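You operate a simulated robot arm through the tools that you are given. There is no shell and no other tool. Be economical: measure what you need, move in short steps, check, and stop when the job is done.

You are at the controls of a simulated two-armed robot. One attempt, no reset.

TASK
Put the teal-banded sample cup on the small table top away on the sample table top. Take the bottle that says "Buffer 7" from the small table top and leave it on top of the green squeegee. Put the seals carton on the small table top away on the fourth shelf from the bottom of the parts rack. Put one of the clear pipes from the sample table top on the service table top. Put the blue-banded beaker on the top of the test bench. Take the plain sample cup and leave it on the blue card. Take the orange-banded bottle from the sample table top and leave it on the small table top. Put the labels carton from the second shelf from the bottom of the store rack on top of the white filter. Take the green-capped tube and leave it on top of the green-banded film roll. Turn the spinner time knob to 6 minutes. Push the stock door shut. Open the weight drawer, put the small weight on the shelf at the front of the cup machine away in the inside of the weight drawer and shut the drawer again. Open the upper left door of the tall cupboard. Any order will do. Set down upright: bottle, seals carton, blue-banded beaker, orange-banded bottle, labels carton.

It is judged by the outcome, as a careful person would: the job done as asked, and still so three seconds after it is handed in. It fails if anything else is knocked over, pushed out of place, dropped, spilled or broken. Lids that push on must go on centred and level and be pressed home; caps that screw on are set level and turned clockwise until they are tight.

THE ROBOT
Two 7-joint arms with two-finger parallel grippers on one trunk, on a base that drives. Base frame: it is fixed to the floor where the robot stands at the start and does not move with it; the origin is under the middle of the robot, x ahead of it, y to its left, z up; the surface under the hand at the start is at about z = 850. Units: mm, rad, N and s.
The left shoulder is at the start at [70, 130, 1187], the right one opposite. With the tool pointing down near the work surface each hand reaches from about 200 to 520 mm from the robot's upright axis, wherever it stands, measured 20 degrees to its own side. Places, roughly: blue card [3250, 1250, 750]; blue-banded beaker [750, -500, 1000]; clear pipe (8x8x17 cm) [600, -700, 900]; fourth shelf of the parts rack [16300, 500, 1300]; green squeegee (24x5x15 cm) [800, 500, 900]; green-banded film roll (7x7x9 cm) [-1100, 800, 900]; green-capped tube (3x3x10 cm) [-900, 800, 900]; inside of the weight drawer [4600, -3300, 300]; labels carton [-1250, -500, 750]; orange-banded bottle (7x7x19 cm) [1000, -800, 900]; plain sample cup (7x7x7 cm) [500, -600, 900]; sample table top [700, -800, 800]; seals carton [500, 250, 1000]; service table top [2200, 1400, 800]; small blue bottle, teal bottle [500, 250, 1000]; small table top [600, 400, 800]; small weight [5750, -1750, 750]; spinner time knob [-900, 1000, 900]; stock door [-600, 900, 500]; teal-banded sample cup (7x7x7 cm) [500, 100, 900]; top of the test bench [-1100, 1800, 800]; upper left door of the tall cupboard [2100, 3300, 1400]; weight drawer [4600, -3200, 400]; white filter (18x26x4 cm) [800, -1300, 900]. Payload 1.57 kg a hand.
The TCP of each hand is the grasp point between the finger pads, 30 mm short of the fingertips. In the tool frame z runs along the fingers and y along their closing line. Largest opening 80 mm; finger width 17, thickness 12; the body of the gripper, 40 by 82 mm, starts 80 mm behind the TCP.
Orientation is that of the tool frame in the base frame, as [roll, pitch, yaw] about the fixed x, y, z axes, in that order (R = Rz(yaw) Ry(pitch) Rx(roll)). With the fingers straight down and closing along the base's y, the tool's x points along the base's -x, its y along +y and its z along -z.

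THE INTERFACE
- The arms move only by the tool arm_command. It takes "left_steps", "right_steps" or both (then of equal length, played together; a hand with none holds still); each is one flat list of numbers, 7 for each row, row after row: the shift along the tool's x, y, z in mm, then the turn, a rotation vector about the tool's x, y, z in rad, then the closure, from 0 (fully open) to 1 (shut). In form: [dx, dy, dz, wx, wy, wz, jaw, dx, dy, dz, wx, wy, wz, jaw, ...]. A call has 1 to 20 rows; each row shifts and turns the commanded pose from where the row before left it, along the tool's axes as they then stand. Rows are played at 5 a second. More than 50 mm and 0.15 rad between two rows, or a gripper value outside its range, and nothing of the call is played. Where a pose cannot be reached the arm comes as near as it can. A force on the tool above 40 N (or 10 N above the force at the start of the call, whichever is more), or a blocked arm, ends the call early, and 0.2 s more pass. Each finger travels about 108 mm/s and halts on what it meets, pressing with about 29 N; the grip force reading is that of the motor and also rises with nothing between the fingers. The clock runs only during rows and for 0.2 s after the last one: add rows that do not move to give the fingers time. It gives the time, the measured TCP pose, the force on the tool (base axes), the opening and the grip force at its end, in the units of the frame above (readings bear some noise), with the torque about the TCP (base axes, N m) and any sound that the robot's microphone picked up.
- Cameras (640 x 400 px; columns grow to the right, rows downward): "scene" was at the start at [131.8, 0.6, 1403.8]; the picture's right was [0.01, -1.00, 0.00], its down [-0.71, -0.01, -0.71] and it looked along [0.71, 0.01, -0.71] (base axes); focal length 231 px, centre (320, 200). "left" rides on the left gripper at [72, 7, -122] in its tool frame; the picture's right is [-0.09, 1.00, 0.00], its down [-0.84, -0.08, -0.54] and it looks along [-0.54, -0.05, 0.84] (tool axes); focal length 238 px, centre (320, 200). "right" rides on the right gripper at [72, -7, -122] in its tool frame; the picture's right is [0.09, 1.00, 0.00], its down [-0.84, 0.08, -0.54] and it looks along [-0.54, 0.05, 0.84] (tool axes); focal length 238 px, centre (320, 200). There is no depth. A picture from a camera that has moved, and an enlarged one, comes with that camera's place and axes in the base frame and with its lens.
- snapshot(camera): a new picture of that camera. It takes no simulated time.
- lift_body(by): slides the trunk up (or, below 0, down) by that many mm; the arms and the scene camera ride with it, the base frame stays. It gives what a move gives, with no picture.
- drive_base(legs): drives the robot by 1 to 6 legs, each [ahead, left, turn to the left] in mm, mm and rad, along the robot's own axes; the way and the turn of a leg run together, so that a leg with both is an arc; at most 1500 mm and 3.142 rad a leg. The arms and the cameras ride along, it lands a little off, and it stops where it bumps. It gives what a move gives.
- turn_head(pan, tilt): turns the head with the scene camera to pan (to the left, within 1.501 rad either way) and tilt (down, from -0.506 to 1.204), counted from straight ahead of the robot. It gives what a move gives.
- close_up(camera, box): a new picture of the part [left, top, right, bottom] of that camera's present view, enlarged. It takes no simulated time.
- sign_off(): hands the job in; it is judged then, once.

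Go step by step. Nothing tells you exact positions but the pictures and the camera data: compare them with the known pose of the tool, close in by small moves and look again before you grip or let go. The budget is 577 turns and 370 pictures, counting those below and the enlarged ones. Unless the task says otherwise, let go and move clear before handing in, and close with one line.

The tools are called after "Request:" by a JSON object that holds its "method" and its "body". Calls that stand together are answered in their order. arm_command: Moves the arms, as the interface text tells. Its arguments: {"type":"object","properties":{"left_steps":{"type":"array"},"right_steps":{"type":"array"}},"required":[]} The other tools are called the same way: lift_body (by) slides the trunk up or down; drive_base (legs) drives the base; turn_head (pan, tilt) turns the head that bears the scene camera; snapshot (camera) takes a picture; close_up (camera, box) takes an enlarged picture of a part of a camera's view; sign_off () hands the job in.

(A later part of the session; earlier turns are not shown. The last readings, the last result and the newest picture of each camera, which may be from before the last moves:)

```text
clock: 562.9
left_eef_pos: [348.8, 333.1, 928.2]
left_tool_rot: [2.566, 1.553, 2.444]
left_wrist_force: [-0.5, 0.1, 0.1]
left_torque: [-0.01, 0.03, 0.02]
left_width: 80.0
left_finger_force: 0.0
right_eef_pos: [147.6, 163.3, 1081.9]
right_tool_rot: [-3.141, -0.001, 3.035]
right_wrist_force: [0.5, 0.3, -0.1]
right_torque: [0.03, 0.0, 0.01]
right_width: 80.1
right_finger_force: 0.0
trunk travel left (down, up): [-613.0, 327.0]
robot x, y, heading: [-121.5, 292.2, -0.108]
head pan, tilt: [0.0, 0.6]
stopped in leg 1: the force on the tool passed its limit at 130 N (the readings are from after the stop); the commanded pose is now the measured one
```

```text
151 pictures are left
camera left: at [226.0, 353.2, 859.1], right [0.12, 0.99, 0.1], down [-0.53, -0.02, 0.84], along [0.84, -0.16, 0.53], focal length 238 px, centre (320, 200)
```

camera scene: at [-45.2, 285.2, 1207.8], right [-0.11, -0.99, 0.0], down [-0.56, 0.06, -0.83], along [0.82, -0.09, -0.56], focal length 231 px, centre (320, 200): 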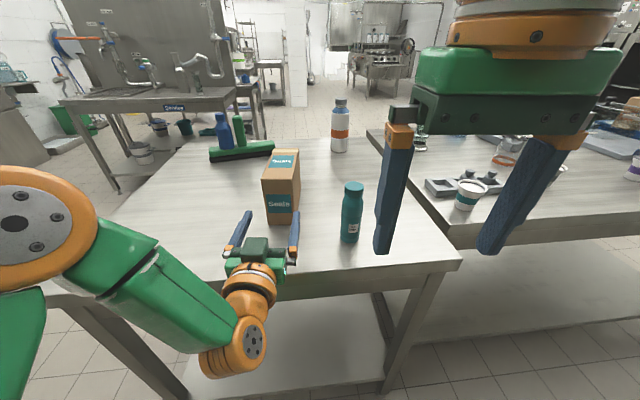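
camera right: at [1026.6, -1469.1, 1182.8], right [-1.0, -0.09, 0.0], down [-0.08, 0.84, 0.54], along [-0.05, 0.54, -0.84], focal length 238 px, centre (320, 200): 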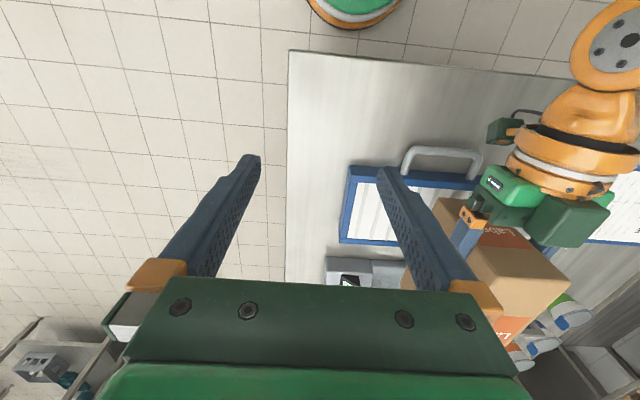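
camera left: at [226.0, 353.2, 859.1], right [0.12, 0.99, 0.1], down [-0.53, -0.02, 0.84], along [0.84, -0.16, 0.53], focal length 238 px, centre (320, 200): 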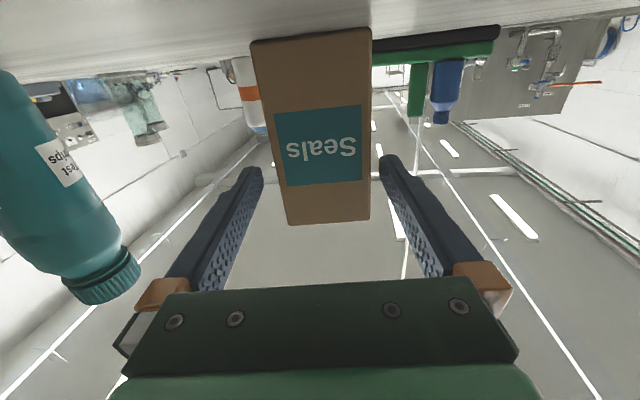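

The hand's camera housing touched the table edge. Back off, go 28 mm higher and check that nothing moved.

Request:
{"method": "drive_base", "body": {"legs": [[-50, 0, 0]]}}

Request:
{"method": "lift_body", "body": {"by": 28}}

Request:
{"method": "snapshot", "body": {"camera": "scene"}}

Request:
{"method": "snapshot", "body": {"camera": "left"}}

```text
clock: 563.8
left_eef_pos: [299.8, 337.9, 926.4]
left_tool_rot: [2.633, 1.549, 2.513]
left_wrist_force: [0.4, -0.5, 0.8]
left_torque: [0.01, 0.01, 0.03]
left_width: 80.3
left_finger_force: 0.1
right_eef_pos: [99.2, 167.6, 1083.0]
right_tool_rot: [3.141, -0.002, 3.033]
right_wrist_force: [0.5, -0.1, 0.4]
right_torque: [-0.02, -0.01, -0.01]
right_width: 79.9
right_finger_force: 0.1
trunk travel left (down, up): [-613.0, 327.0]
robot x, y, heading: [-168.5, 297.5, -0.108]
head pan, tilt: [0.0, 0.6]
```

```text
clock: 564.5
left_eef_pos: [296.7, 338.6, 956.3]
left_tool_rot: [2.568, 1.552, 2.446]
left_wrist_force: [-0.2, -0.2, 0.1]
left_torque: [0.03, 0.01, -0.02]
left_width: 79.6
left_finger_force: 0.1
right_eef_pos: [97.5, 168.3, 1111.2]
right_tool_rot: [-3.142, -0.001, 3.032]
right_wrist_force: [0.3, 1.0, 0.4]
right_torque: [-0.02, -0.01, -0.01]
right_width: 79.8
right_finger_force: 0.0
trunk travel left (down, up): [-641.0, 299.0]
robot x, y, heading: [-173.4, 292.5, -0.103]
head pan, tilt: [0.0, 0.6]
```

```text
150 pictures are left
camera scene: at [-33.9, 281.0, 1235.8], right [-0.11, -0.99, 0.0], down [-0.56, 0.06, -0.83], along [0.82, -0.09, -0.56], focal length 231 px, centre (320, 200)
```

scene: 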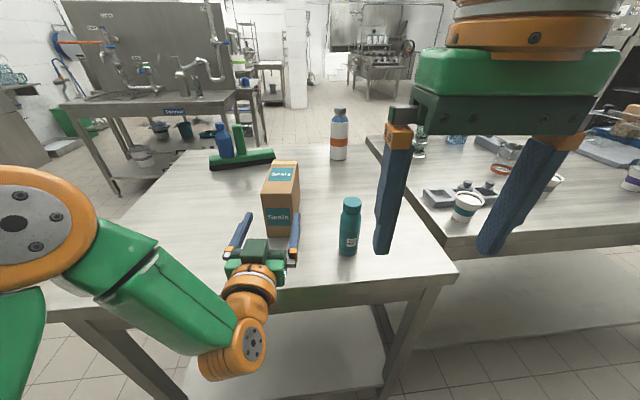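

```text
149 pictures are left
camera left: at [176.0, 358.3, 887.3], right [0.12, 0.99, 0.1], down [-0.53, -0.02, 0.84], along [0.84, -0.16, 0.53], focal length 238 px, centre (320, 200)
```

left: 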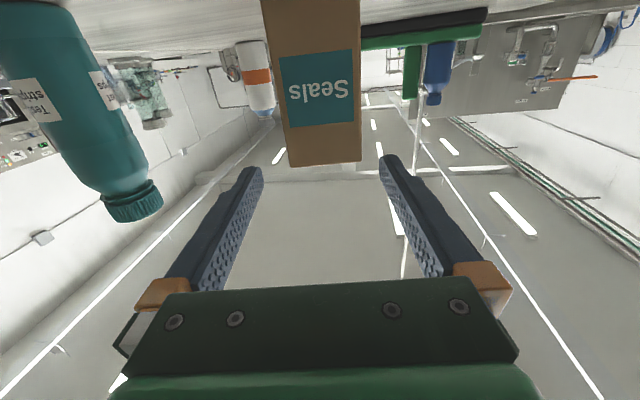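

Request:
{"method": "drive_base", "body": {"legs": [[75, 0, 0]]}}

Request:
{"method": "snapshot", "body": {"camera": "left"}}

```text
clock: 565.6
left_eef_pos: [372.4, 329.2, 957.8]
left_tool_rot: [2.526, 1.551, 2.406]
left_wrist_force: [0.6, 0.1, -0.2]
left_torque: [-0.02, 0.02, 0.02]
left_width: 80.1
left_finger_force: 0.1
right_eef_pos: [170.8, 158.8, 1111.2]
right_tool_rot: [-3.141, 0.001, 3.032]
right_wrist_force: [1.2, 0.0, -0.2]
right_torque: [0.0, 0.0, 0.02]
right_width: 80.3
right_finger_force: 0.0
trunk travel left (down, up): [-641.0, 299.0]
robot x, y, heading: [-98.6, 289.2, -0.106]
head pan, tilt: [0.0, 0.6]
```

```text
148 pictures are left
camera left: at [250.0, 350.0, 887.7], right [0.12, 0.99, 0.1], down [-0.54, -0.02, 0.84], along [0.84, -0.16, 0.53], focal length 238 px, centre (320, 200)
```

left: 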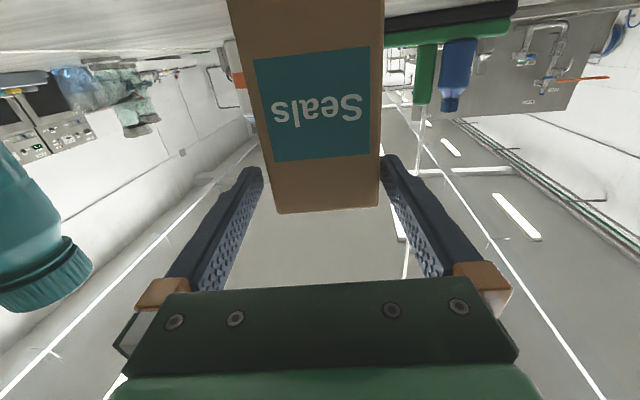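

Request:
{"method": "drive_base", "body": {"legs": [[0, 3, 0]]}}

Request:
{"method": "drive_base", "body": {"legs": [[40, 0, 0]]}}

Request:
{"method": "snapshot", "body": {"camera": "left"}}

```text
clock: 566.3
left_eef_pos: [374.0, 330.7, 956.5]
left_tool_rot: [2.571, 1.55, 2.45]
left_wrist_force: [-0.9, 0.6, -0.5]
left_torque: [-0.01, -0.02, 0.01]
left_width: 80.1
left_finger_force: 0.0
right_eef_pos: [172.5, 163.1, 1110.5]
right_tool_rot: [3.139, 0.0, 3.032]
right_wrist_force: [0.8, -0.7, -1.2]
right_torque: [0.01, 0.0, 0.0]
right_width: 80.1
right_finger_force: 0.2
trunk travel left (down, up): [-641.0, 299.0]
robot x, y, heading: [-99.7, 289.6, -0.107]
head pan, tilt: [0.0, 0.6]
```

```text
clock: 567.2
left_eef_pos: [410.0, 328.4, 958.6]
left_tool_rot: [2.469, 1.555, 2.347]
left_wrist_force: [-0.1, 1.3, -0.3]
left_torque: [0.01, -0.03, 0.0]
left_width: 79.7
left_finger_force: 0.0
right_eef_pos: [208.9, 159.1, 1112.0]
right_tool_rot: [3.141, 0.004, 3.033]
right_wrist_force: [-0.1, 0.1, 0.6]
right_torque: [0.03, -0.02, 0.01]
right_width: 79.9
right_finger_force: 0.1
trunk travel left (down, up): [-641.0, 299.0]
robot x, y, heading: [-59.2, 291.2, -0.106]
head pan, tilt: [0.0, 0.6]
```

```text
147 pictures are left
camera left: at [288.3, 349.3, 888.3], right [0.12, 0.99, 0.1], down [-0.54, -0.02, 0.84], along [0.83, -0.16, 0.53], focal length 238 px, centre (320, 200)
```

left: 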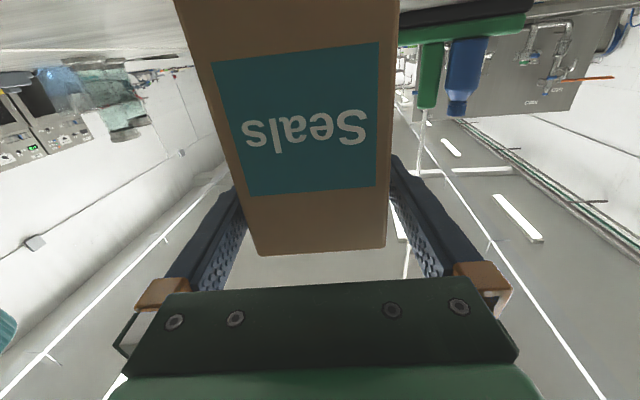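

Request:
{"method": "drive_base", "body": {"legs": [[33, 0, 0]]}}

Request:
{"method": "arm_command", "body": {"left_steps": [0, 0, 0, 0, 0, 0, 0.1, 0, 0, 0, 0, 0, 0, 0.25, 0, 0, 0, 0, 0, 0, 0.3, 0, 0, 0, 0, 0, 0, 0.3]}}

Request:
{"method": "lift_body", "body": {"by": 60}}

Request:
{"method": "snapshot", "body": {"camera": "left"}}

Request:
{"method": "snapshot", "body": {"camera": "scene"}}

```text
clock: 568.0
left_eef_pos: [443.1, 324.9, 957.6]
left_tool_rot: [2.476, 1.555, 2.357]
left_wrist_force: [-0.2, 0.5, 0.1]
left_torque: [-0.01, 0.0, 0.01]
left_width: 79.8
left_finger_force: 0.1
right_eef_pos: [242.1, 155.7, 1111.8]
right_tool_rot: [-3.141, 0.005, 3.034]
right_wrist_force: [-0.2, -0.5, -0.1]
right_torque: [-0.02, -0.02, -0.01]
right_width: 80.1
right_finger_force: 0.1
trunk travel left (down, up): [-641.0, 299.0]
robot x, y, heading: [-26.9, 283.3, -0.107]
head pan, tilt: [0.0, 0.6]
```

```text
clock: 569.0
left_eef_pos: [447.8, 325.4, 957.0]
left_tool_rot: [2.599, 1.55, 2.479]
left_wrist_force: [0.1, -0.4, -0.8]
left_torque: [0.0, 0.02, -0.01]
left_width: 65.7
left_finger_force: 29.4
right_eef_pos: [246.0, 156.9, 1109.3]
right_tool_rot: [-3.141, 0.001, 3.033]
right_wrist_force: [0.1, 0.4, 0.1]
right_torque: [-0.02, -0.01, -0.03]
right_width: 79.8
right_finger_force: 0.1
trunk travel left (down, up): [-641.0, 299.0]
robot x, y, heading: [-24.1, 278.9, -0.106]
head pan, tilt: [0.0, 0.6]
```

```text
clock: 570.0
left_eef_pos: [447.0, 324.6, 1015.4]
left_tool_rot: [2.603, 1.55, 2.482]
left_wrist_force: [-0.8, 0.2, -2.9]
left_torque: [-0.02, 0.05, 0.01]
left_width: 65.9
left_finger_force: 29.6
right_eef_pos: [246.5, 155.7, 1170.5]
right_tool_rot: [-3.141, 0.0, 3.034]
right_wrist_force: [0.5, 0.0, 0.8]
right_torque: [-0.01, 0.01, 0.0]
right_width: 80.1
right_finger_force: 0.0
trunk travel left (down, up): [-701.0, 239.0]
robot x, y, heading: [-22.2, 284.5, -0.103]
head pan, tilt: [0.0, 0.6]
```

```text
146 pictures are left
camera left: at [324.7, 345.7, 946.9], right [0.12, 0.99, 0.1], down [-0.53, -0.02, 0.85], along [0.84, -0.16, 0.52], focal length 238 px, centre (320, 200)
```

left: 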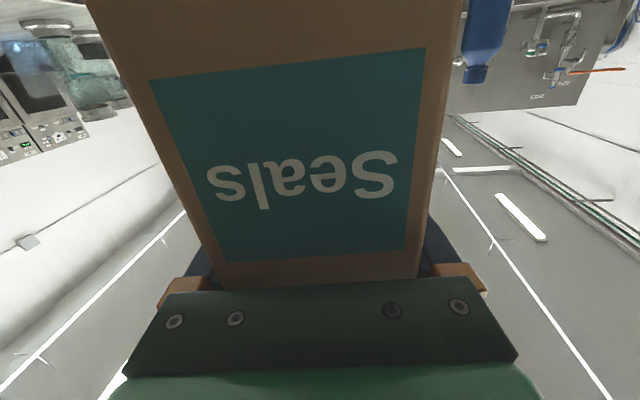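

```text
145 pictures are left
camera scene: at [115.2, 268.4, 1295.6], right [-0.11, -0.99, 0.0], down [-0.56, 0.06, -0.82], along [0.82, -0.09, -0.57], focal length 231 px, centre (320, 200)
```

scene: 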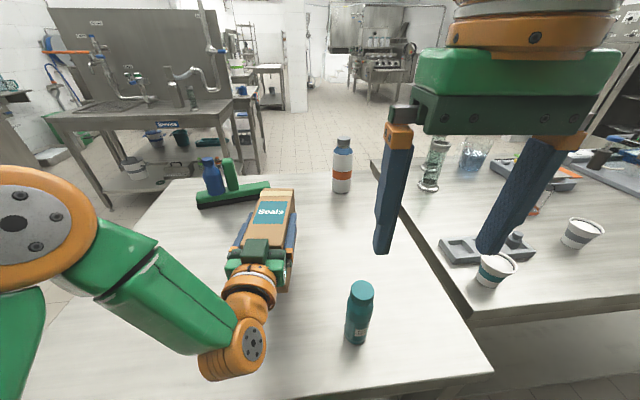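

Seals carton held. Back out, go around the small table's left side, and head for the far parts rack.

Request:
{"method": "lift_body", "body": {"by": 100}}

Request:
{"method": "drive_base", "body": {"legs": [[-430, 0, 0], [0, 0, 0.105], [150, 760, 0], [1450, 0, 0], [250, -750, 0]]}}

Request:
{"method": "turn_head", "body": {"pan": 0, "tilt": 0.2}}

Request:
{"method": "snapshot", "body": {"camera": "scene"}}

```text
clock: 571.4
left_eef_pos: [445.7, 325.0, 1114.8]
left_tool_rot: [2.603, 1.55, 2.482]
left_wrist_force: [-0.3, -0.1, -2.4]
left_torque: [0.02, 0.03, 0.03]
left_width: 66.1
left_finger_force: 28.8
right_eef_pos: [245.7, 155.8, 1270.0]
right_tool_rot: [-3.141, -0.001, 3.033]
right_wrist_force: [0.0, 0.3, 0.0]
right_torque: [-0.02, 0.03, 0.04]
right_width: 80.2
right_finger_force: 0.1
trunk travel left (down, up): [-801.0, 139.0]
robot x, y, heading: [-23.8, 281.6, -0.108]
head pan, tilt: [0.0, 0.6]
```

```text
clock: 588.9
left_eef_pos: [1844.4, 375.6, 1116.1]
left_tool_rot: [2.633, 1.551, 2.586]
left_wrist_force: [0.2, -0.3, -2.7]
left_torque: [0.06, 0.04, 0.01]
left_width: 66.2
left_finger_force: 29.0
right_eef_pos: [1658.5, 192.9, 1271.9]
right_tool_rot: [3.141, 0.0, 3.107]
right_wrist_force: [0.5, 1.1, 0.4]
right_torque: [-0.01, 0.0, 0.03]
right_width: 79.9
right_finger_force: 0.2
trunk travel left (down, up): [-801.0, 139.0]
robot x, y, heading: [1379.3, 298.3, -0.028]
head pan, tilt: [0.0, 0.6]
```

```text
clock: 589.8
left_eef_pos: [1845.4, 374.2, 1115.7]
left_tool_rot: [2.593, 1.55, 2.55]
left_wrist_force: [-0.1, 1.3, -2.9]
left_torque: [-0.02, 0.08, 0.01]
left_width: 65.8
left_finger_force: 29.3
right_eef_pos: [1657.8, 191.1, 1268.7]
right_tool_rot: [3.14, 0.001, 3.107]
right_wrist_force: [0.6, 0.5, -0.4]
right_torque: [-0.01, 0.02, -0.01]
right_width: 79.9
right_finger_force: 0.1
trunk travel left (down, up): [-801.0, 139.0]
robot x, y, heading: [1376.7, 299.3, -0.036]
head pan, tilt: [0.0, 0.201]
```

```text
144 pictures are left
camera scene: at [1522.9, 293.7, 1432.2], right [-0.03, -1.0, 0.0], down [-0.2, 0.01, -0.98], along [0.98, -0.03, -0.2], focal length 231 px, centre (320, 200)
```

scene: 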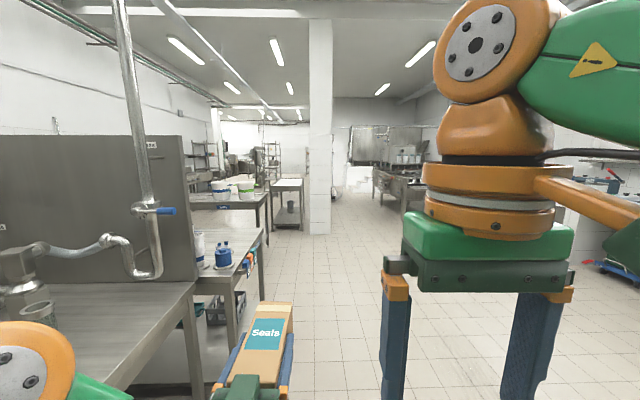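

Request:
{"method": "drive_base", "body": {"legs": [[0, 0, 0.036], [1210, -350, 0], [1210, -350, 0], [1210, -350, 0]]}}

Request:
{"method": "snapshot", "body": {"camera": "scene"}}

```text
clock: 608.6
left_eef_pos: [5545.3, -568.7, 1115.6]
left_tool_rot: [2.595, 1.552, 2.6]
left_wrist_force: [-0.1, -0.5, -3.3]
left_torque: [0.01, 0.07, 0.01]
left_width: 66.1
left_finger_force: 29.3
right_eef_pos: [5367.9, -762.1, 1270.9]
right_tool_rot: [3.141, 0.001, -3.124]
right_wrist_force: [-0.5, 0.0, 0.0]
right_torque: [-0.03, 0.01, -0.01]
right_width: 80.1
right_finger_force: 0.1
trunk travel left (down, up): [-801.0, 139.0]
robot x, y, heading: [5081.1, -670.0, 0.018]
head pan, tilt: [0.0, 0.201]
```

```text
143 pictures are left
camera scene: at [5228.4, -666.4, 1432.4], right [0.02, -1.0, 0.0], down [-0.2, 0.0, -0.98], along [0.98, 0.02, -0.2], focal length 231 px, centre (320, 200)
```

scene: 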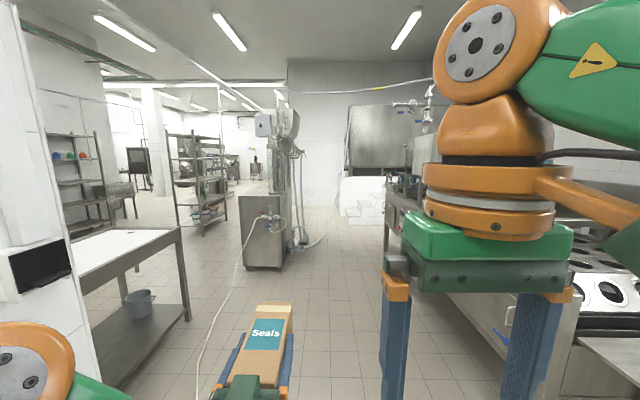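

The way on leads left of the machine at x≈8000. Advancing in steps.

Request:
{"method": "drive_base", "body": {"legs": [[1300, 550, -0.018], [850, 330, 0]]}}

Request:
{"method": "turn_head", "body": {"pan": 0.3, "tilt": 0.3}}

Request:
{"method": "snapshot", "body": {"camera": "scene"}}

```text
clock: 620.1
left_eef_pos: [7641.4, 302.1, 1115.1]
left_tool_rot: [2.584, 1.549, 2.608]
left_wrist_force: [0.1, -0.8, -2.7]
left_torque: [0.02, 0.04, 0.02]
left_width: 66.0
left_finger_force: 29.0
right_eef_pos: [7467.4, 107.1, 1271.7]
right_tool_rot: [3.14, 0.003, -3.108]
right_wrist_force: [0.1, 0.0, -0.4]
right_torque: [-0.01, -0.03, -0.01]
right_width: 79.9
right_finger_force: 0.1
trunk travel left (down, up): [-801.0, 139.0]
robot x, y, heading: [7179.3, 194.1, 0.037]
head pan, tilt: [0.0, 0.201]
stopped in leg 2: the robot was blocked; the commanded pose is now the measured one
```

```text
clock: 620.9
left_eef_pos: [7643.2, 302.7, 1115.8]
left_tool_rot: [2.628, 1.552, 2.65]
left_wrist_force: [0.5, -0.9, -2.5]
left_torque: [0.01, 0.06, -0.01]
left_width: 65.6
left_finger_force: 28.5
right_eef_pos: [7467.6, 107.0, 1270.4]
right_tool_rot: [-3.14, 0.0, -3.107]
right_wrist_force: [-0.5, 0.0, -0.5]
right_torque: [-0.01, 0.01, 0.0]
right_width: 80.1
right_finger_force: 0.0
trunk travel left (down, up): [-801.0, 139.0]
robot x, y, heading: [7182.7, 196.2, 0.04]
head pan, tilt: [0.3, 0.3]
```

```text
142 pictures are left
camera scene: at [7322.0, 227.6, 1423.0], right [0.33, -0.94, 0.0], down [-0.28, -0.1, -0.95], along [0.9, 0.32, -0.3], focal length 231 px, centre (320, 200)
```

scene: 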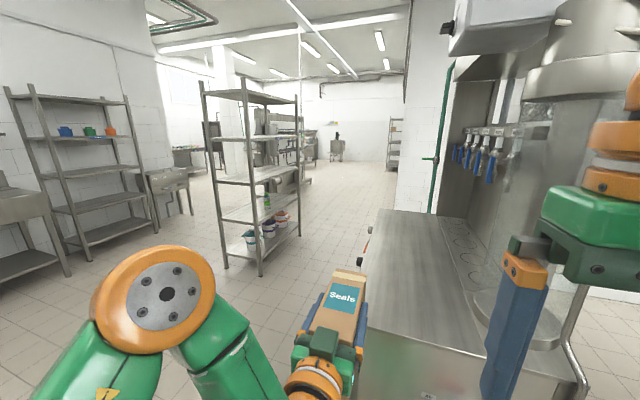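

Request:
{"method": "turn_head", "body": {"pan": 1.2, "tilt": 0.7}}

Request:
{"method": "snapshot", "body": {"camera": "scene"}}

Request:
{"method": "snapshot", "body": {"camera": "right"}}

```text
clock: 622.1
left_eef_pos: [7642.7, 302.8, 1115.8]
left_tool_rot: [2.616, 1.551, 2.639]
left_wrist_force: [-0.2, -0.7, -3.4]
left_torque: [-0.02, 0.04, 0.01]
left_width: 65.8
left_finger_force: 28.9
right_eef_pos: [7467.3, 106.8, 1270.6]
right_tool_rot: [-3.14, -0.001, -3.106]
right_wrist_force: [0.5, 0.0, 0.4]
right_torque: [-0.01, 0.0, 0.01]
right_width: 80.0
right_finger_force: 0.0
trunk travel left (down, up): [-801.0, 139.0]
robot x, y, heading: [7183.5, 193.6, 0.037]
head pan, tilt: [1.201, 0.7]
```

```text
141 pictures are left
camera scene: at [7261.4, 276.8, 1387.0], right [0.95, -0.33, 0.0], down [-0.21, -0.61, -0.76], along [0.25, 0.72, -0.64], focal length 231 px, centre (320, 200)
```

scene: 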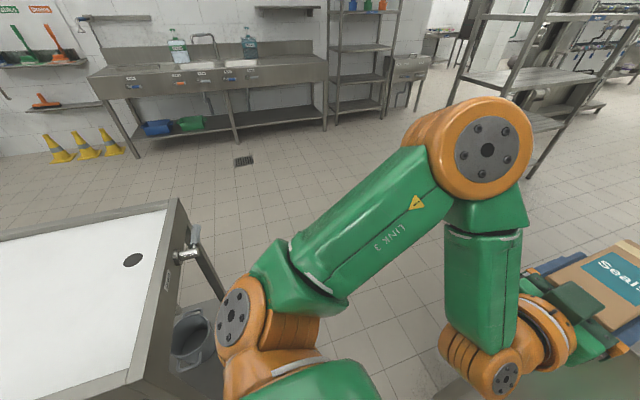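

```text
140 pictures are left
camera right: at [7396.8, 98.3, 1392.8], right [-0.13, 0.99, 0.0], down [0.83, 0.11, 0.54], along [0.54, 0.07, -0.84], focal length 238 px, centre (320, 200)
```

right: 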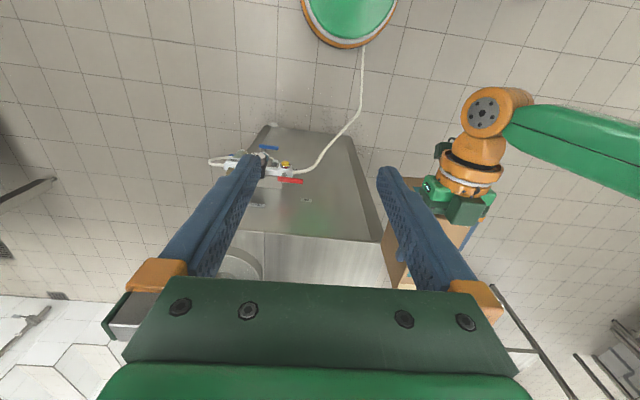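

A hose on the floor blocks the way here. I'll go back and around: left of the pillar, between the tables, then along y≈1400.

Request:
{"method": "drive_base", "body": {"legs": [[-800, -340, -0.03], [-1300, -540, 0]]}}

Request:
{"method": "drive_base", "body": {"legs": [[-300, 0, 0], [0, 1330, 0]]}}

Request:
{"method": "turn_head", "body": {"pan": 0.3, "tilt": 0.35}}

Request:
{"method": "snapshot", "body": {"camera": "scene"}}

```text
clock: 633.3
left_eef_pos: [5564.1, -623.9, 1115.3]
left_tool_rot: [2.636, 1.549, 2.642]
left_wrist_force: [-0.5, 0.4, -3.6]
left_torque: [-0.01, 0.07, 0.03]
left_width: 65.8
left_finger_force: 28.6
right_eef_pos: [5385.3, -814.9, 1270.1]
right_tool_rot: [-3.139, 0.002, -3.128]
right_wrist_force: [-0.2, -0.4, -0.9]
right_torque: [0.0, 0.0, -0.01]
right_width: 79.9
right_finger_force: 0.0
trunk travel left (down, up): [-801.0, 139.0]
robot x, y, heading: [5102.1, -721.9, 0.017]
head pan, tilt: [1.201, 0.7]
```

```text
clock: 641.7
left_eef_pos: [5250.4, 710.7, 1115.6]
left_tool_rot: [2.594, 1.55, 2.589]
left_wrist_force: [-0.1, 0.1, -2.0]
left_torque: [-0.01, 0.1, -0.01]
left_width: 65.9
left_finger_force: 28.5
right_eef_pos: [5067.5, 520.5, 1270.1]
right_tool_rot: [3.14, 0.001, -3.136]
right_wrist_force: [0.0, 0.6, 0.6]
right_torque: [-0.02, -0.02, -0.01]
right_width: 80.0
right_finger_force: 0.0
trunk travel left (down, up): [-801.0, 139.0]
robot x, y, heading: [4787.0, 614.6, 0.012]
head pan, tilt: [1.201, 0.7]
```

```text
clock: 642.9
left_eef_pos: [5249.4, 712.1, 1114.4]
left_tool_rot: [2.617, 1.55, 2.611]
left_wrist_force: [0.1, -0.5, -2.9]
left_torque: [0.01, 0.05, 0.04]
left_width: 66.0
left_finger_force: 29.1
right_eef_pos: [5068.5, 520.4, 1271.0]
right_tool_rot: [3.14, 0.0, -3.137]
right_wrist_force: [0.3, -0.2, -0.9]
right_torque: [-0.01, 0.01, 0.01]
right_width: 80.0
right_finger_force: 0.0
trunk travel left (down, up): [-801.0, 139.0]
robot x, y, heading: [4782.6, 616.7, 0.011]
head pan, tilt: [0.3, 0.351]
```

```text
139 pictures are left
camera scene: at [4926.0, 645.3, 1418.3], right [0.3, -0.95, 0.0], down [-0.33, -0.1, -0.94], along [0.89, 0.29, -0.34], focal length 231 px, centre (320, 200)
```

scene: 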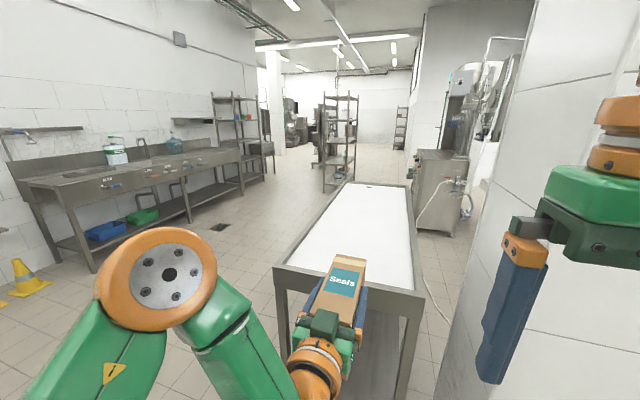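

Request:
{"method": "turn_head", "body": {"pan": 1.3, "tilt": 0.6}}

Request:
{"method": "snapshot", "body": {"camera": "scene"}}

```text
clock: 644.1
left_eef_pos: [5248.4, 712.0, 1116.4]
left_tool_rot: [2.619, 1.55, 2.612]
left_wrist_force: [0.8, -0.1, -2.0]
left_torque: [0.01, 0.01, 0.0]
left_width: 65.7
left_finger_force: 29.0
right_eef_pos: [5068.9, 520.3, 1270.2]
right_tool_rot: [3.141, 0.0, -3.136]
right_wrist_force: [0.6, 0.8, -0.3]
right_torque: [-0.03, 0.0, 0.0]
right_width: 79.9
right_finger_force: 0.0
trunk travel left (down, up): [-801.0, 139.0]
robot x, y, heading: [4788.5, 618.0, 0.012]
head pan, tilt: [1.3, 0.6]
```

```text
138 pictures are left
camera scene: at [4860.4, 702.4, 1395.6], right [0.97, -0.26, 0.0], down [-0.15, -0.55, -0.82], along [0.21, 0.8, -0.57], focal length 231 px, centre (320, 200)
```

scene: 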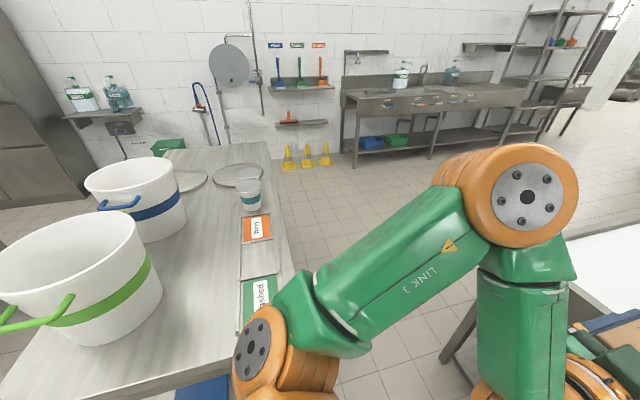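

Gap between the bucket table (x≤4900) and the white table (x≥5555): passing at x≈5230 and then left of the white table.

Request:
{"method": "drive_base", "body": {"legs": [[440, 0, -0.012], [0, 850, 0], [1400, 0, 0]]}}

Request:
{"method": "turn_head", "body": {"pan": -0.1, "tilt": 0.3}}

Request:
{"method": "snapshot", "body": {"camera": "scene"}}

```text
clock: 657.5
left_eef_pos: [7083.4, 1532.0, 1116.0]
left_tool_rot: [2.604, 1.549, 2.571]
left_wrist_force: [0.9, -0.1, -2.4]
left_torque: [-0.02, 0.03, 0.01]
left_width: 66.0
left_finger_force: 29.0
right_eef_pos: [6897.1, 1346.8, 1270.6]
right_tool_rot: [3.142, 0.002, 3.118]
right_wrist_force: [-0.2, -0.2, 0.1]
right_torque: [0.04, -0.05, -0.02]
right_width: 79.9
right_finger_force: 0.1
trunk travel left (down, up): [-801.0, 139.0]
robot x, y, heading: [6617.4, 1449.7, -0.018]
head pan, tilt: [1.3, 0.6]
```

```text
clock: 659.0
left_eef_pos: [7084.0, 1533.0, 1115.3]
left_tool_rot: [2.623, 1.549, 2.591]
left_wrist_force: [-0.7, -0.6, -2.8]
left_torque: [0.01, 0.0, 0.0]
left_width: 65.8
left_finger_force: 29.2
right_eef_pos: [6899.0, 1346.8, 1269.9]
right_tool_rot: [-3.141, -0.002, 3.119]
right_wrist_force: [0.4, 0.1, -0.5]
right_torque: [-0.02, -0.01, 0.0]
right_width: 79.6
right_finger_force: 0.0
trunk travel left (down, up): [-801.0, 139.0]
robot x, y, heading: [6618.1, 1448.1, -0.016]
head pan, tilt: [-0.099, 0.3]
```

```text
137 pictures are left
camera scene: at [6762.9, 1438.6, 1423.0], right [-0.12, -0.99, 0.0], down [-0.29, 0.03, -0.95], along [0.95, -0.11, -0.3], focal length 231 px, centre (320, 200)
```

scene: 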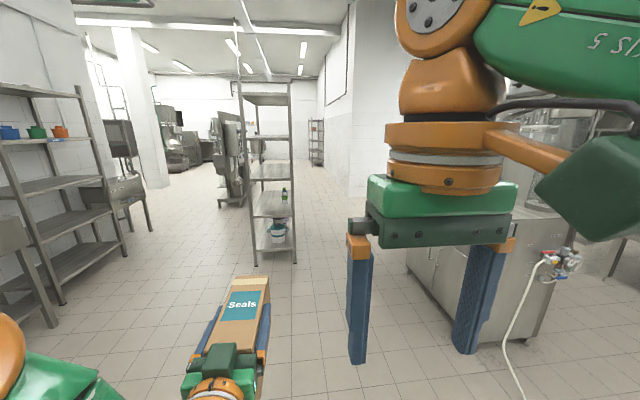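

The parts rack is visible straight down the aisle. Driving on.

Request:
{"method": "drive_base", "body": {"legs": [[0, 0, 0.016], [1000, -560, 0], [1400, -20, 0], [1400, -20, 0], [1400, -20, 0]]}}

Request:
{"method": "snapshot", "body": {"camera": "scene"}}

```text
clock: 662.4
left_eef_pos: [7485.5, 1240.7, 1115.9]
left_tool_rot: [2.638, 1.553, 2.365]
left_wrist_force: [-0.4, 0.0, -2.2]
left_torque: [0.01, 0.07, -0.03]
left_width: 66.1
left_finger_force: 29.2
right_eef_pos: [7259.9, 1104.1, 1270.7]
right_tool_rot: [-3.14, 0.006, 2.879]
right_wrist_force: [-0.1, 0.1, -0.1]
right_torque: [-0.03, -0.03, -0.01]
right_width: 79.9
right_finger_force: 0.0
trunk travel left (down, up): [-801.0, 139.0]
robot x, y, heading: [7013.9, 1269.3, -0.259]
head pan, tilt: [-0.099, 0.3]
stopped in leg 2: the robot was blocked; the commanded pose is now the measured one
```

```text
136 pictures are left
camera scene: at [7148.6, 1226.6, 1423.4], right [-0.35, -0.94, 0.0], down [-0.28, 0.1, -0.96], along [0.9, -0.34, -0.29], focal length 231 px, centre (320, 200)
```

scene: 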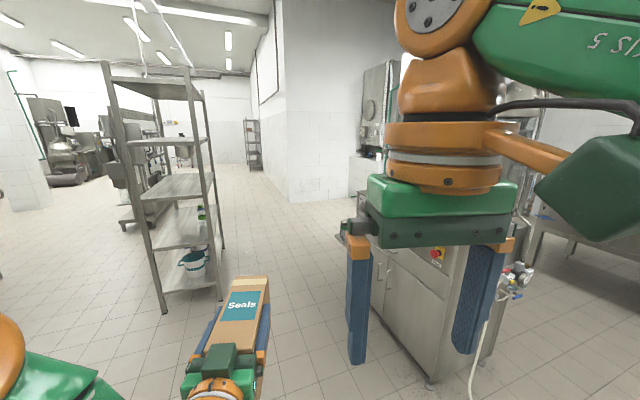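

Touched the white table's corner. Move left, straighten, advance past it, then go right.

Request:
{"method": "drive_base", "body": {"legs": [[60, 120, 0], [0, 0, 0.259], [500, 0, 0], [500, -450, 0]]}}

Request:
{"method": "snapshot", "body": {"camera": "scene"}}

Request:
{"method": "snapshot", "body": {"camera": "left"}}

```text
clock: 670.5
left_eef_pos: [8559.9, 1002.5, 1116.0]
left_tool_rot: [2.641, 1.551, 2.617]
left_wrist_force: [-0.2, 0.4, -2.4]
left_torque: [0.03, 0.05, 0.01]
left_width: 66.2
left_finger_force: 29.2
right_eef_pos: [8375.8, 815.2, 1270.8]
right_tool_rot: [-3.139, 0.002, 3.132]
right_wrist_force: [0.0, 0.1, 1.0]
right_torque: [-0.01, -0.01, 0.0]
right_width: 80.0
right_finger_force: 0.0
trunk travel left (down, up): [-801.0, 139.0]
robot x, y, heading: [8093.3, 910.8, -0.007]
head pan, tilt: [-0.099, 0.3]
```

```text
135 pictures are left
camera scene: at [8238.5, 905.0, 1423.2], right [-0.11, -0.99, 0.0], down [-0.29, 0.03, -0.96], along [0.95, -0.1, -0.3], focal length 231 px, centre (320, 200)
```

scene: 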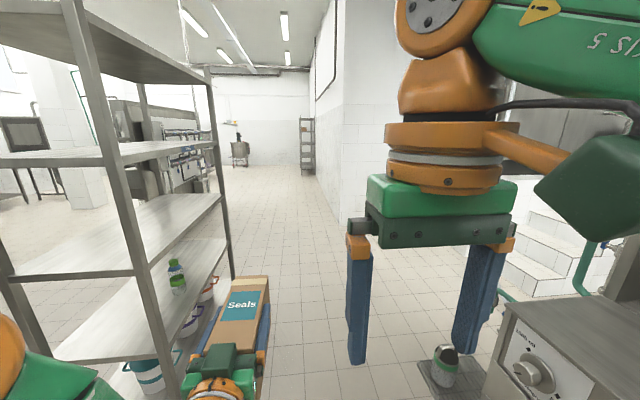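

```text
134 pictures are left
camera left: at [8435.2, 1011.6, 1046.8], right [0.02, 0.99, 0.1], down [-0.53, -0.07, 0.85], along [0.85, -0.07, 0.52], focal length 238 px, centre (320, 200)
```

left: 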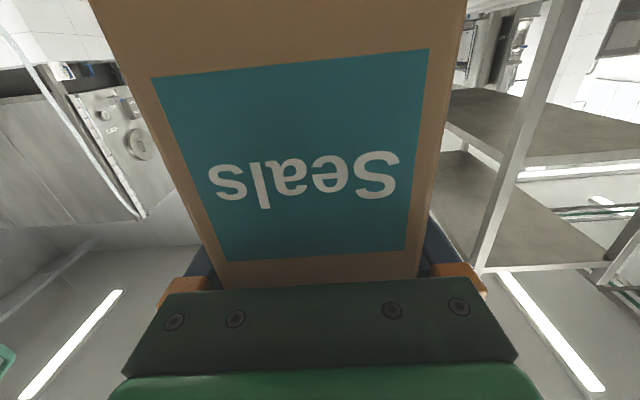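

Request:
{"method": "drive_base", "body": {"legs": [[0, -140, 0.007], [1400, 0, 0], [1400, 0, 0], [1400, 0, 0], [1400, 0, 0]]}}

Request:
{"method": "snapshot", "body": {"camera": "scene"}}

```text
clock: 698.0
left_eef_pos: [14131.5, 736.8, 1116.3]
left_tool_rot: [2.618, 1.55, 2.593]
left_wrist_force: [-0.2, 0.2, -3.3]
left_torque: [0.0, 0.03, -0.01]
left_width: 66.0
left_finger_force: 29.4
right_eef_pos: [13947.6, 550.8, 1270.8]
right_tool_rot: [-3.141, 0.002, 3.128]
right_wrist_force: [0.0, -0.5, -0.1]
right_torque: [-0.01, 0.02, -0.02]
right_width: 80.0
right_finger_force: 0.1
trunk travel left (down, up): [-801.0, 139.0]
robot x, y, heading: [13668.3, 654.7, -0.012]
head pan, tilt: [-0.099, 0.3]
```

```text
133 pictures are left
camera scene: at [13810.8, 640.2, 1423.1], right [-0.11, -0.99, 0.0], down [-0.29, 0.03, -0.96], along [0.95, -0.11, -0.3], focal length 231 px, centre (320, 200)
```

scene: 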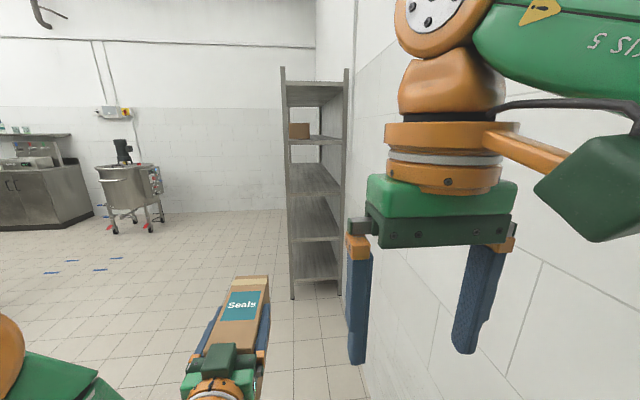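

Request:
{"method": "close_up", "body": {"camera": "scene", "box": [255, 50, 375, 310]}}

```text
1.54 times, centred on (315, 180) of scene
camera zoom: at [13810.8, 640.2, 1423.1], right [-0.11, -0.99, 0.0], down [-0.29, 0.03, -0.96], along [0.95, -0.11, -0.3], focal length 355 px, centre (328, 231)
```

zoom: 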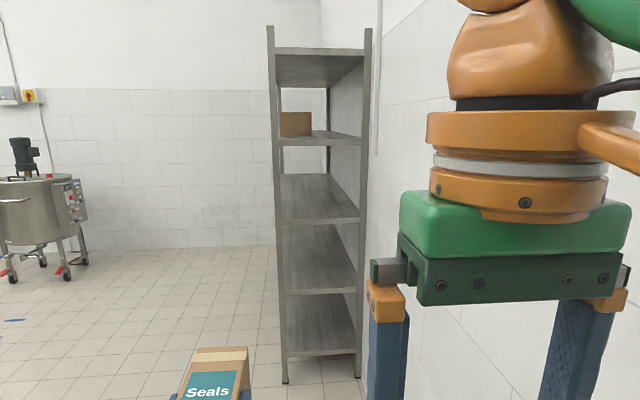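

The fourth shelf (z≈1330) is open along the rack's long left side. I'll approach facing -y near x≈16350 from farther out, raise trunk and arm first.

Request:
{"method": "drive_base", "body": {"legs": [[1250, 560, 0.012], [1420, 350, 0], [0, 0, -1.571]]}}

Request:
{"method": "lift_body", "body": {"by": 135}}

Request:
{"method": "turn_head", "body": {"pan": 0, "tilt": 0.2}}

Request:
{"method": "snapshot", "body": {"camera": "scene"}}

```text
clock: 715.6
left_eef_pos: [16408.6, 1118.4, 1114.6]
left_tool_rot: [2.64, 1.548, 1.034]
left_wrist_force: [-0.3, 0.2, -2.9]
left_torque: [0.03, -0.02, 0.0]
left_width: 65.9
left_finger_force: 29.1
right_eef_pos: [16222.7, 1303.9, 1270.1]
right_tool_rot: [-3.141, 0.001, 1.546]
right_wrist_force: [0.1, 0.5, -0.8]
right_torque: [0.0, -0.04, 0.01]
right_width: 80.0
right_finger_force: 0.1
trunk travel left (down, up): [-801.0, 139.0]
robot x, y, heading: [16325.7, 1580.3, -1.591]
head pan, tilt: [-0.099, 0.3]
```

```text
clock: 717.2
left_eef_pos: [16408.8, 1117.2, 1251.2]
left_tool_rot: [2.634, 1.547, 1.028]
left_wrist_force: [0.3, -0.1, -3.0]
left_torque: [0.06, 0.0, 0.01]
left_width: 65.8
left_finger_force: 28.7
right_eef_pos: [16224.4, 1302.8, 1405.1]
right_tool_rot: [3.14, 0.001, 1.546]
right_wrist_force: [0.3, 0.4, 0.3]
right_torque: [0.03, -0.03, -0.02]
right_width: 80.2
right_finger_force: 0.0
trunk travel left (down, up): [-936.0, 4.0]
robot x, y, heading: [16327.5, 1588.4, -1.592]
head pan, tilt: [-0.099, 0.3]
```

```text
clock: 717.9
left_eef_pos: [16408.3, 1116.7, 1250.7]
left_tool_rot: [2.635, 1.548, 1.028]
left_wrist_force: [-0.6, -0.1, -3.1]
left_torque: [0.09, 0.03, 0.01]
left_width: 66.0
left_finger_force: 29.0
right_eef_pos: [16222.9, 1303.6, 1406.0]
right_tool_rot: [-3.14, 0.002, 1.548]
right_wrist_force: [0.3, -0.5, -0.7]
right_torque: [0.01, 0.0, -0.02]
right_width: 79.9
right_finger_force: 0.0
trunk travel left (down, up): [-936.0, 4.0]
robot x, y, heading: [16329.9, 1583.5, -1.588]
head pan, tilt: [0.0, 0.201]
```

```text
131 pictures are left
camera scene: at [16325.4, 1438.3, 1567.3], right [-1.0, 0.02, 0.0], down [0.0, 0.2, -0.98], along [-0.02, -0.98, -0.2], focal length 231 px, centre (320, 200)
```

scene: 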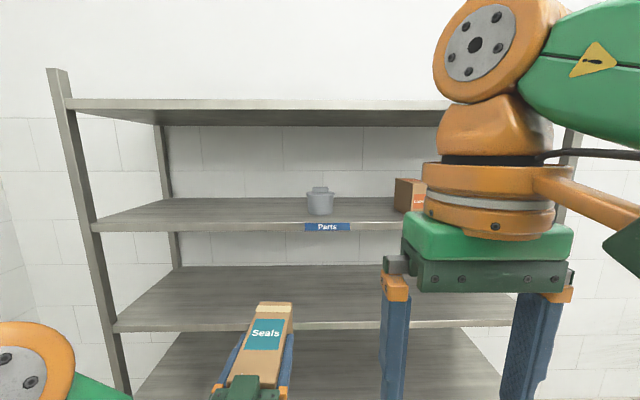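

Shelf four holds a pot (x≈16307) and another carton; the free part is to their left. Raise the arm 220 mm, shift to x≈16520 and approach.

Request:
{"method": "arm_command", "body": {"left_steps": [-37, 0, 0, 0, 0, 0, 0.3, -37, 0, 0, 0, 0, 0, 0.3, -37, 0, 0, 0, 0, 0, 0.3, -37, 0, 0, 0, 0, 0, 0.3, -37, 0, 0, 0, 0, 0, 0.3, -37, 0, 0, 0, 0, 0, 0.3]}}

Request:
{"method": "drive_base", "body": {"legs": [[0, 112, 0.018], [300, 0, 0]]}}

Request:
{"method": "snapshot", "body": {"camera": "scene"}}

Request:
{"method": "snapshot", "body": {"camera": "left"}}

```text
clock: 719.3
left_eef_pos: [16405.7, 1114.5, 1475.6]
left_tool_rot: [2.641, 1.55, 1.036]
left_wrist_force: [-0.1, 0.4, -3.2]
left_torque: [0.03, 0.02, -0.01]
left_width: 65.9
left_finger_force: 28.9
right_eef_pos: [16223.0, 1303.0, 1406.4]
right_tool_rot: [-3.141, 0.0, 1.545]
right_wrist_force: [-0.7, -0.8, -0.2]
right_torque: [-0.01, -0.03, 0.0]
right_width: 80.3
right_finger_force: 0.2
trunk travel left (down, up): [-936.0, 4.0]
robot x, y, heading: [16326.5, 1583.5, -1.593]
head pan, tilt: [0.0, 0.201]
```

```text
clock: 722.1
left_eef_pos: [16527.7, 825.1, 1475.7]
left_tool_rot: [2.55, 1.552, 0.963]
left_wrist_force: [-0.7, -0.4, -2.7]
left_torque: [0.06, 0.0, -0.01]
left_width: 65.8
left_finger_force: 28.8
right_eef_pos: [16341.3, 1011.1, 1406.3]
right_tool_rot: [-3.141, 0.007, 1.568]
right_wrist_force: [-0.2, 0.0, 1.1]
right_torque: [-0.02, 0.03, 0.03]
right_width: 80.2
right_finger_force: 0.1
trunk travel left (down, up): [-936.0, 4.0]
robot x, y, heading: [16436.6, 1290.6, -1.57]
head pan, tilt: [0.0, 0.201]
```

```text
130 pictures are left
camera scene: at [16440.3, 1148.5, 1567.9], right [-1.0, 0.0, 0.0], down [0.0, 0.2, -0.98], along [0.0, -0.98, -0.2], focal length 231 px, centre (320, 200)
```

scene: 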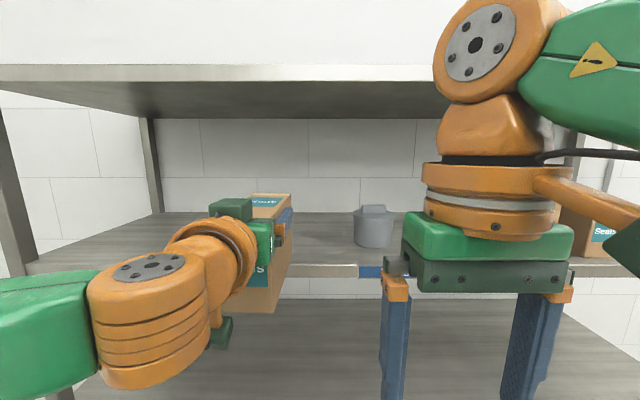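

```text
129 pictures are left
camera left: at [16535.9, 947.1, 1407.0], right [0.99, -0.02, 0.1], down [-0.08, 0.53, 0.84], along [-0.07, -0.85, 0.53], focal length 238 px, centre (320, 200)
```

left: 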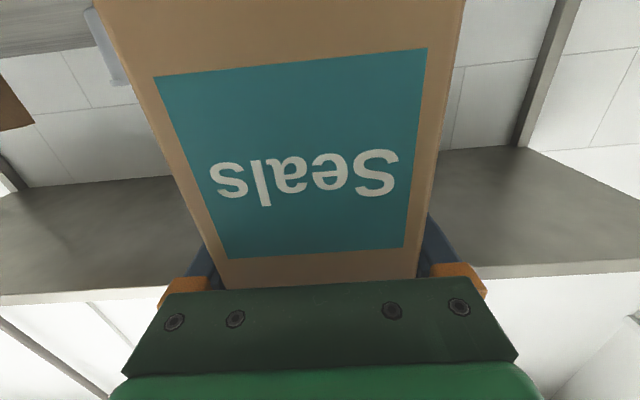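

Request:
{"method": "drive_base", "body": {"legs": [[150, 0, 0], [82, 0, 0]]}}

Request:
{"method": "snapshot", "body": {"camera": "scene"}}

Request:
{"method": "snapshot", "body": {"camera": "right"}}

```text
clock: 724.2
left_eef_pos: [16528.2, 608.1, 1480.6]
left_tool_rot: [2.108, 1.559, 0.526]
left_wrist_force: [-0.6, 1.8, -2.8]
left_torque: [0.09, -0.02, -0.03]
left_width: 65.8
left_finger_force: 29.0
right_eef_pos: [16341.3, 791.9, 1408.4]
right_tool_rot: [-3.14, 0.014, 1.569]
right_wrist_force: [0.2, 1.4, -0.1]
right_torque: [-0.09, 0.03, 0.02]
right_width: 79.9
right_finger_force: 0.0
trunk travel left (down, up): [-936.0, 4.0]
robot x, y, heading: [16438.3, 1058.6, -1.575]
head pan, tilt: [0.0, 0.201]
```

```text
128 pictures are left
camera scene: at [16440.2, 931.0, 1569.1], right [-1.0, 0.0, 0.0], down [0.0, 0.19, -0.98], along [0.0, -0.98, -0.19], focal length 231 px, centre (320, 200)
```

scene: 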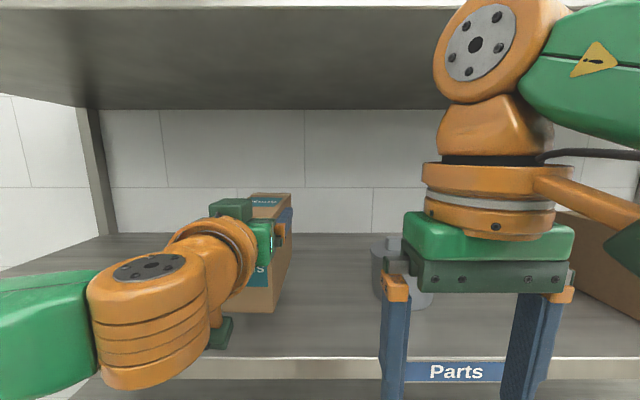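

```text
127 pictures are left
camera right: at [16335.8, 865.9, 1530.5], right [1.0, 0.09, 0.0], down [0.08, -0.83, 0.55], along [0.05, -0.55, -0.83], focal length 238 px, centre (320, 200)
```

right: 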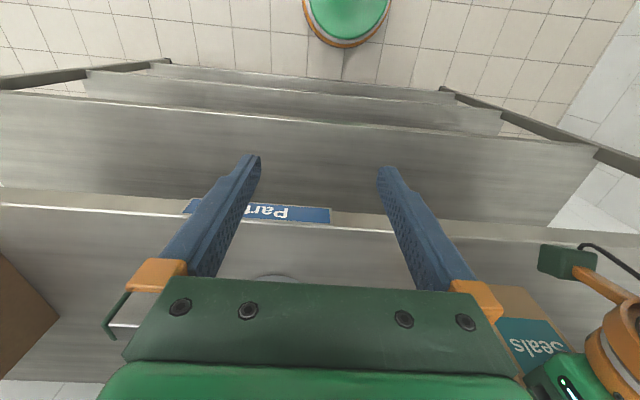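

Request:
{"method": "drive_base", "body": {"legs": [[15, 0, 0.004]]}}

Request:
{"method": "lift_body", "body": {"by": -22}}

Request:
{"method": "lift_body", "body": {"by": -4}}

Request:
{"method": "lift_body", "body": {"by": -4}}

```text
clock: 724.9
left_eef_pos: [16530.7, 584.3, 1477.2]
left_tool_rot: [2.457, 1.552, 0.875]
left_wrist_force: [0.0, 0.9, -2.7]
left_torque: [0.08, -0.02, 0.01]
left_width: 65.8
left_finger_force: 29.1
right_eef_pos: [16342.4, 768.3, 1406.7]
right_tool_rot: [-3.14, 0.006, 1.572]
right_wrist_force: [0.0, 0.4, -0.3]
right_torque: [-0.08, 0.02, 0.01]
right_width: 79.8
right_finger_force: 0.1
trunk travel left (down, up): [-936.0, 4.0]
robot x, y, heading: [16439.9, 1043.4, -1.566]
head pan, tilt: [0.0, 0.201]
```

```text
clock: 725.6
left_eef_pos: [16530.7, 576.8, 1453.3]
left_tool_rot: [2.596, 1.549, 1.014]
left_wrist_force: [0.5, 0.2, -2.8]
left_torque: [0.06, 0.03, -0.01]
left_width: 65.8
left_finger_force: 29.3
right_eef_pos: [16342.7, 762.7, 1384.0]
right_tool_rot: [-3.14, 0.002, 1.574]
right_wrist_force: [0.3, 0.7, 0.4]
right_torque: [-0.02, 0.0, -0.01]
right_width: 80.2
right_finger_force: 0.1
trunk travel left (down, up): [-914.0, 26.0]
robot x, y, heading: [16438.5, 1042.8, -1.565]
head pan, tilt: [0.0, 0.201]
```

```text
clock: 726.1
left_eef_pos: [16530.4, 575.3, 1448.7]
left_tool_rot: [2.645, 1.548, 1.065]
left_wrist_force: [-0.3, 0.1, -4.0]
left_torque: [0.02, -0.01, 0.02]
left_width: 66.0
left_finger_force: 29.2
right_eef_pos: [16343.3, 759.9, 1379.8]
right_tool_rot: [-3.141, 0.001, 1.571]
right_wrist_force: [-0.1, 0.2, -0.1]
right_torque: [-0.01, -0.01, -0.02]
right_width: 79.8
right_finger_force: 0.1
trunk travel left (down, up): [-910.0, 30.0]
robot x, y, heading: [16439.0, 1039.6, -1.568]
head pan, tilt: [0.0, 0.201]
```

```text
clock: 726.7
left_eef_pos: [16529.0, 578.2, 1446.6]
left_tool_rot: [2.538, 1.553, 0.96]
left_wrist_force: [1.0, -2.9, 5.8]
left_torque: [-1.06, 0.26, 0.1]
left_width: 65.9
left_finger_force: 29.3
right_eef_pos: [16344.0, 762.3, 1377.7]
right_tool_rot: [-3.141, 0.006, 1.571]
right_wrist_force: [-0.5, -0.3, 0.1]
right_torque: [0.01, 0.01, 0.02]
right_width: 79.8
right_finger_force: 0.0
trunk travel left (down, up): [-906.0, 34.0]
robot x, y, heading: [16436.5, 1038.9, -1.569]
head pan, tilt: [0.0, 0.201]
```

Request:
{"method": "lift_body", "body": {"by": -1.5}}

Request:
{"method": "snapshot", "body": {"camera": "scene"}}

```text
clock: 727.2
left_eef_pos: [16530.4, 579.1, 1446.0]
left_tool_rot: [2.552, 1.556, 0.972]
left_wrist_force: [2.4, -7.6, 26.3]
left_torque: [0.71, 0.47, 0.05]
left_width: 66.0
left_finger_force: 28.7
right_eef_pos: [16343.8, 762.9, 1374.2]
right_tool_rot: [-3.141, 0.005, 1.572]
right_wrist_force: [0.3, 0.2, 0.6]
right_torque: [-0.02, -0.01, -0.02]
right_width: 80.0
right_finger_force: 0.0
trunk travel left (down, up): [-905.0, 35.0]
robot x, y, heading: [16440.9, 1041.7, -1.563]
head pan, tilt: [0.0, 0.201]
```

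```text
126 pictures are left
camera scene: at [16441.6, 900.3, 1536.4], right [-1.0, 0.0, 0.0], down [0.0, 0.2, -0.98], along [0.0, -0.98, -0.2], focal length 231 px, centre (320, 200)
```

scene: 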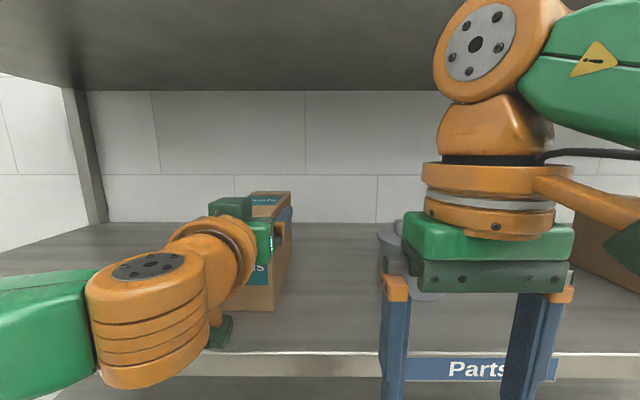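

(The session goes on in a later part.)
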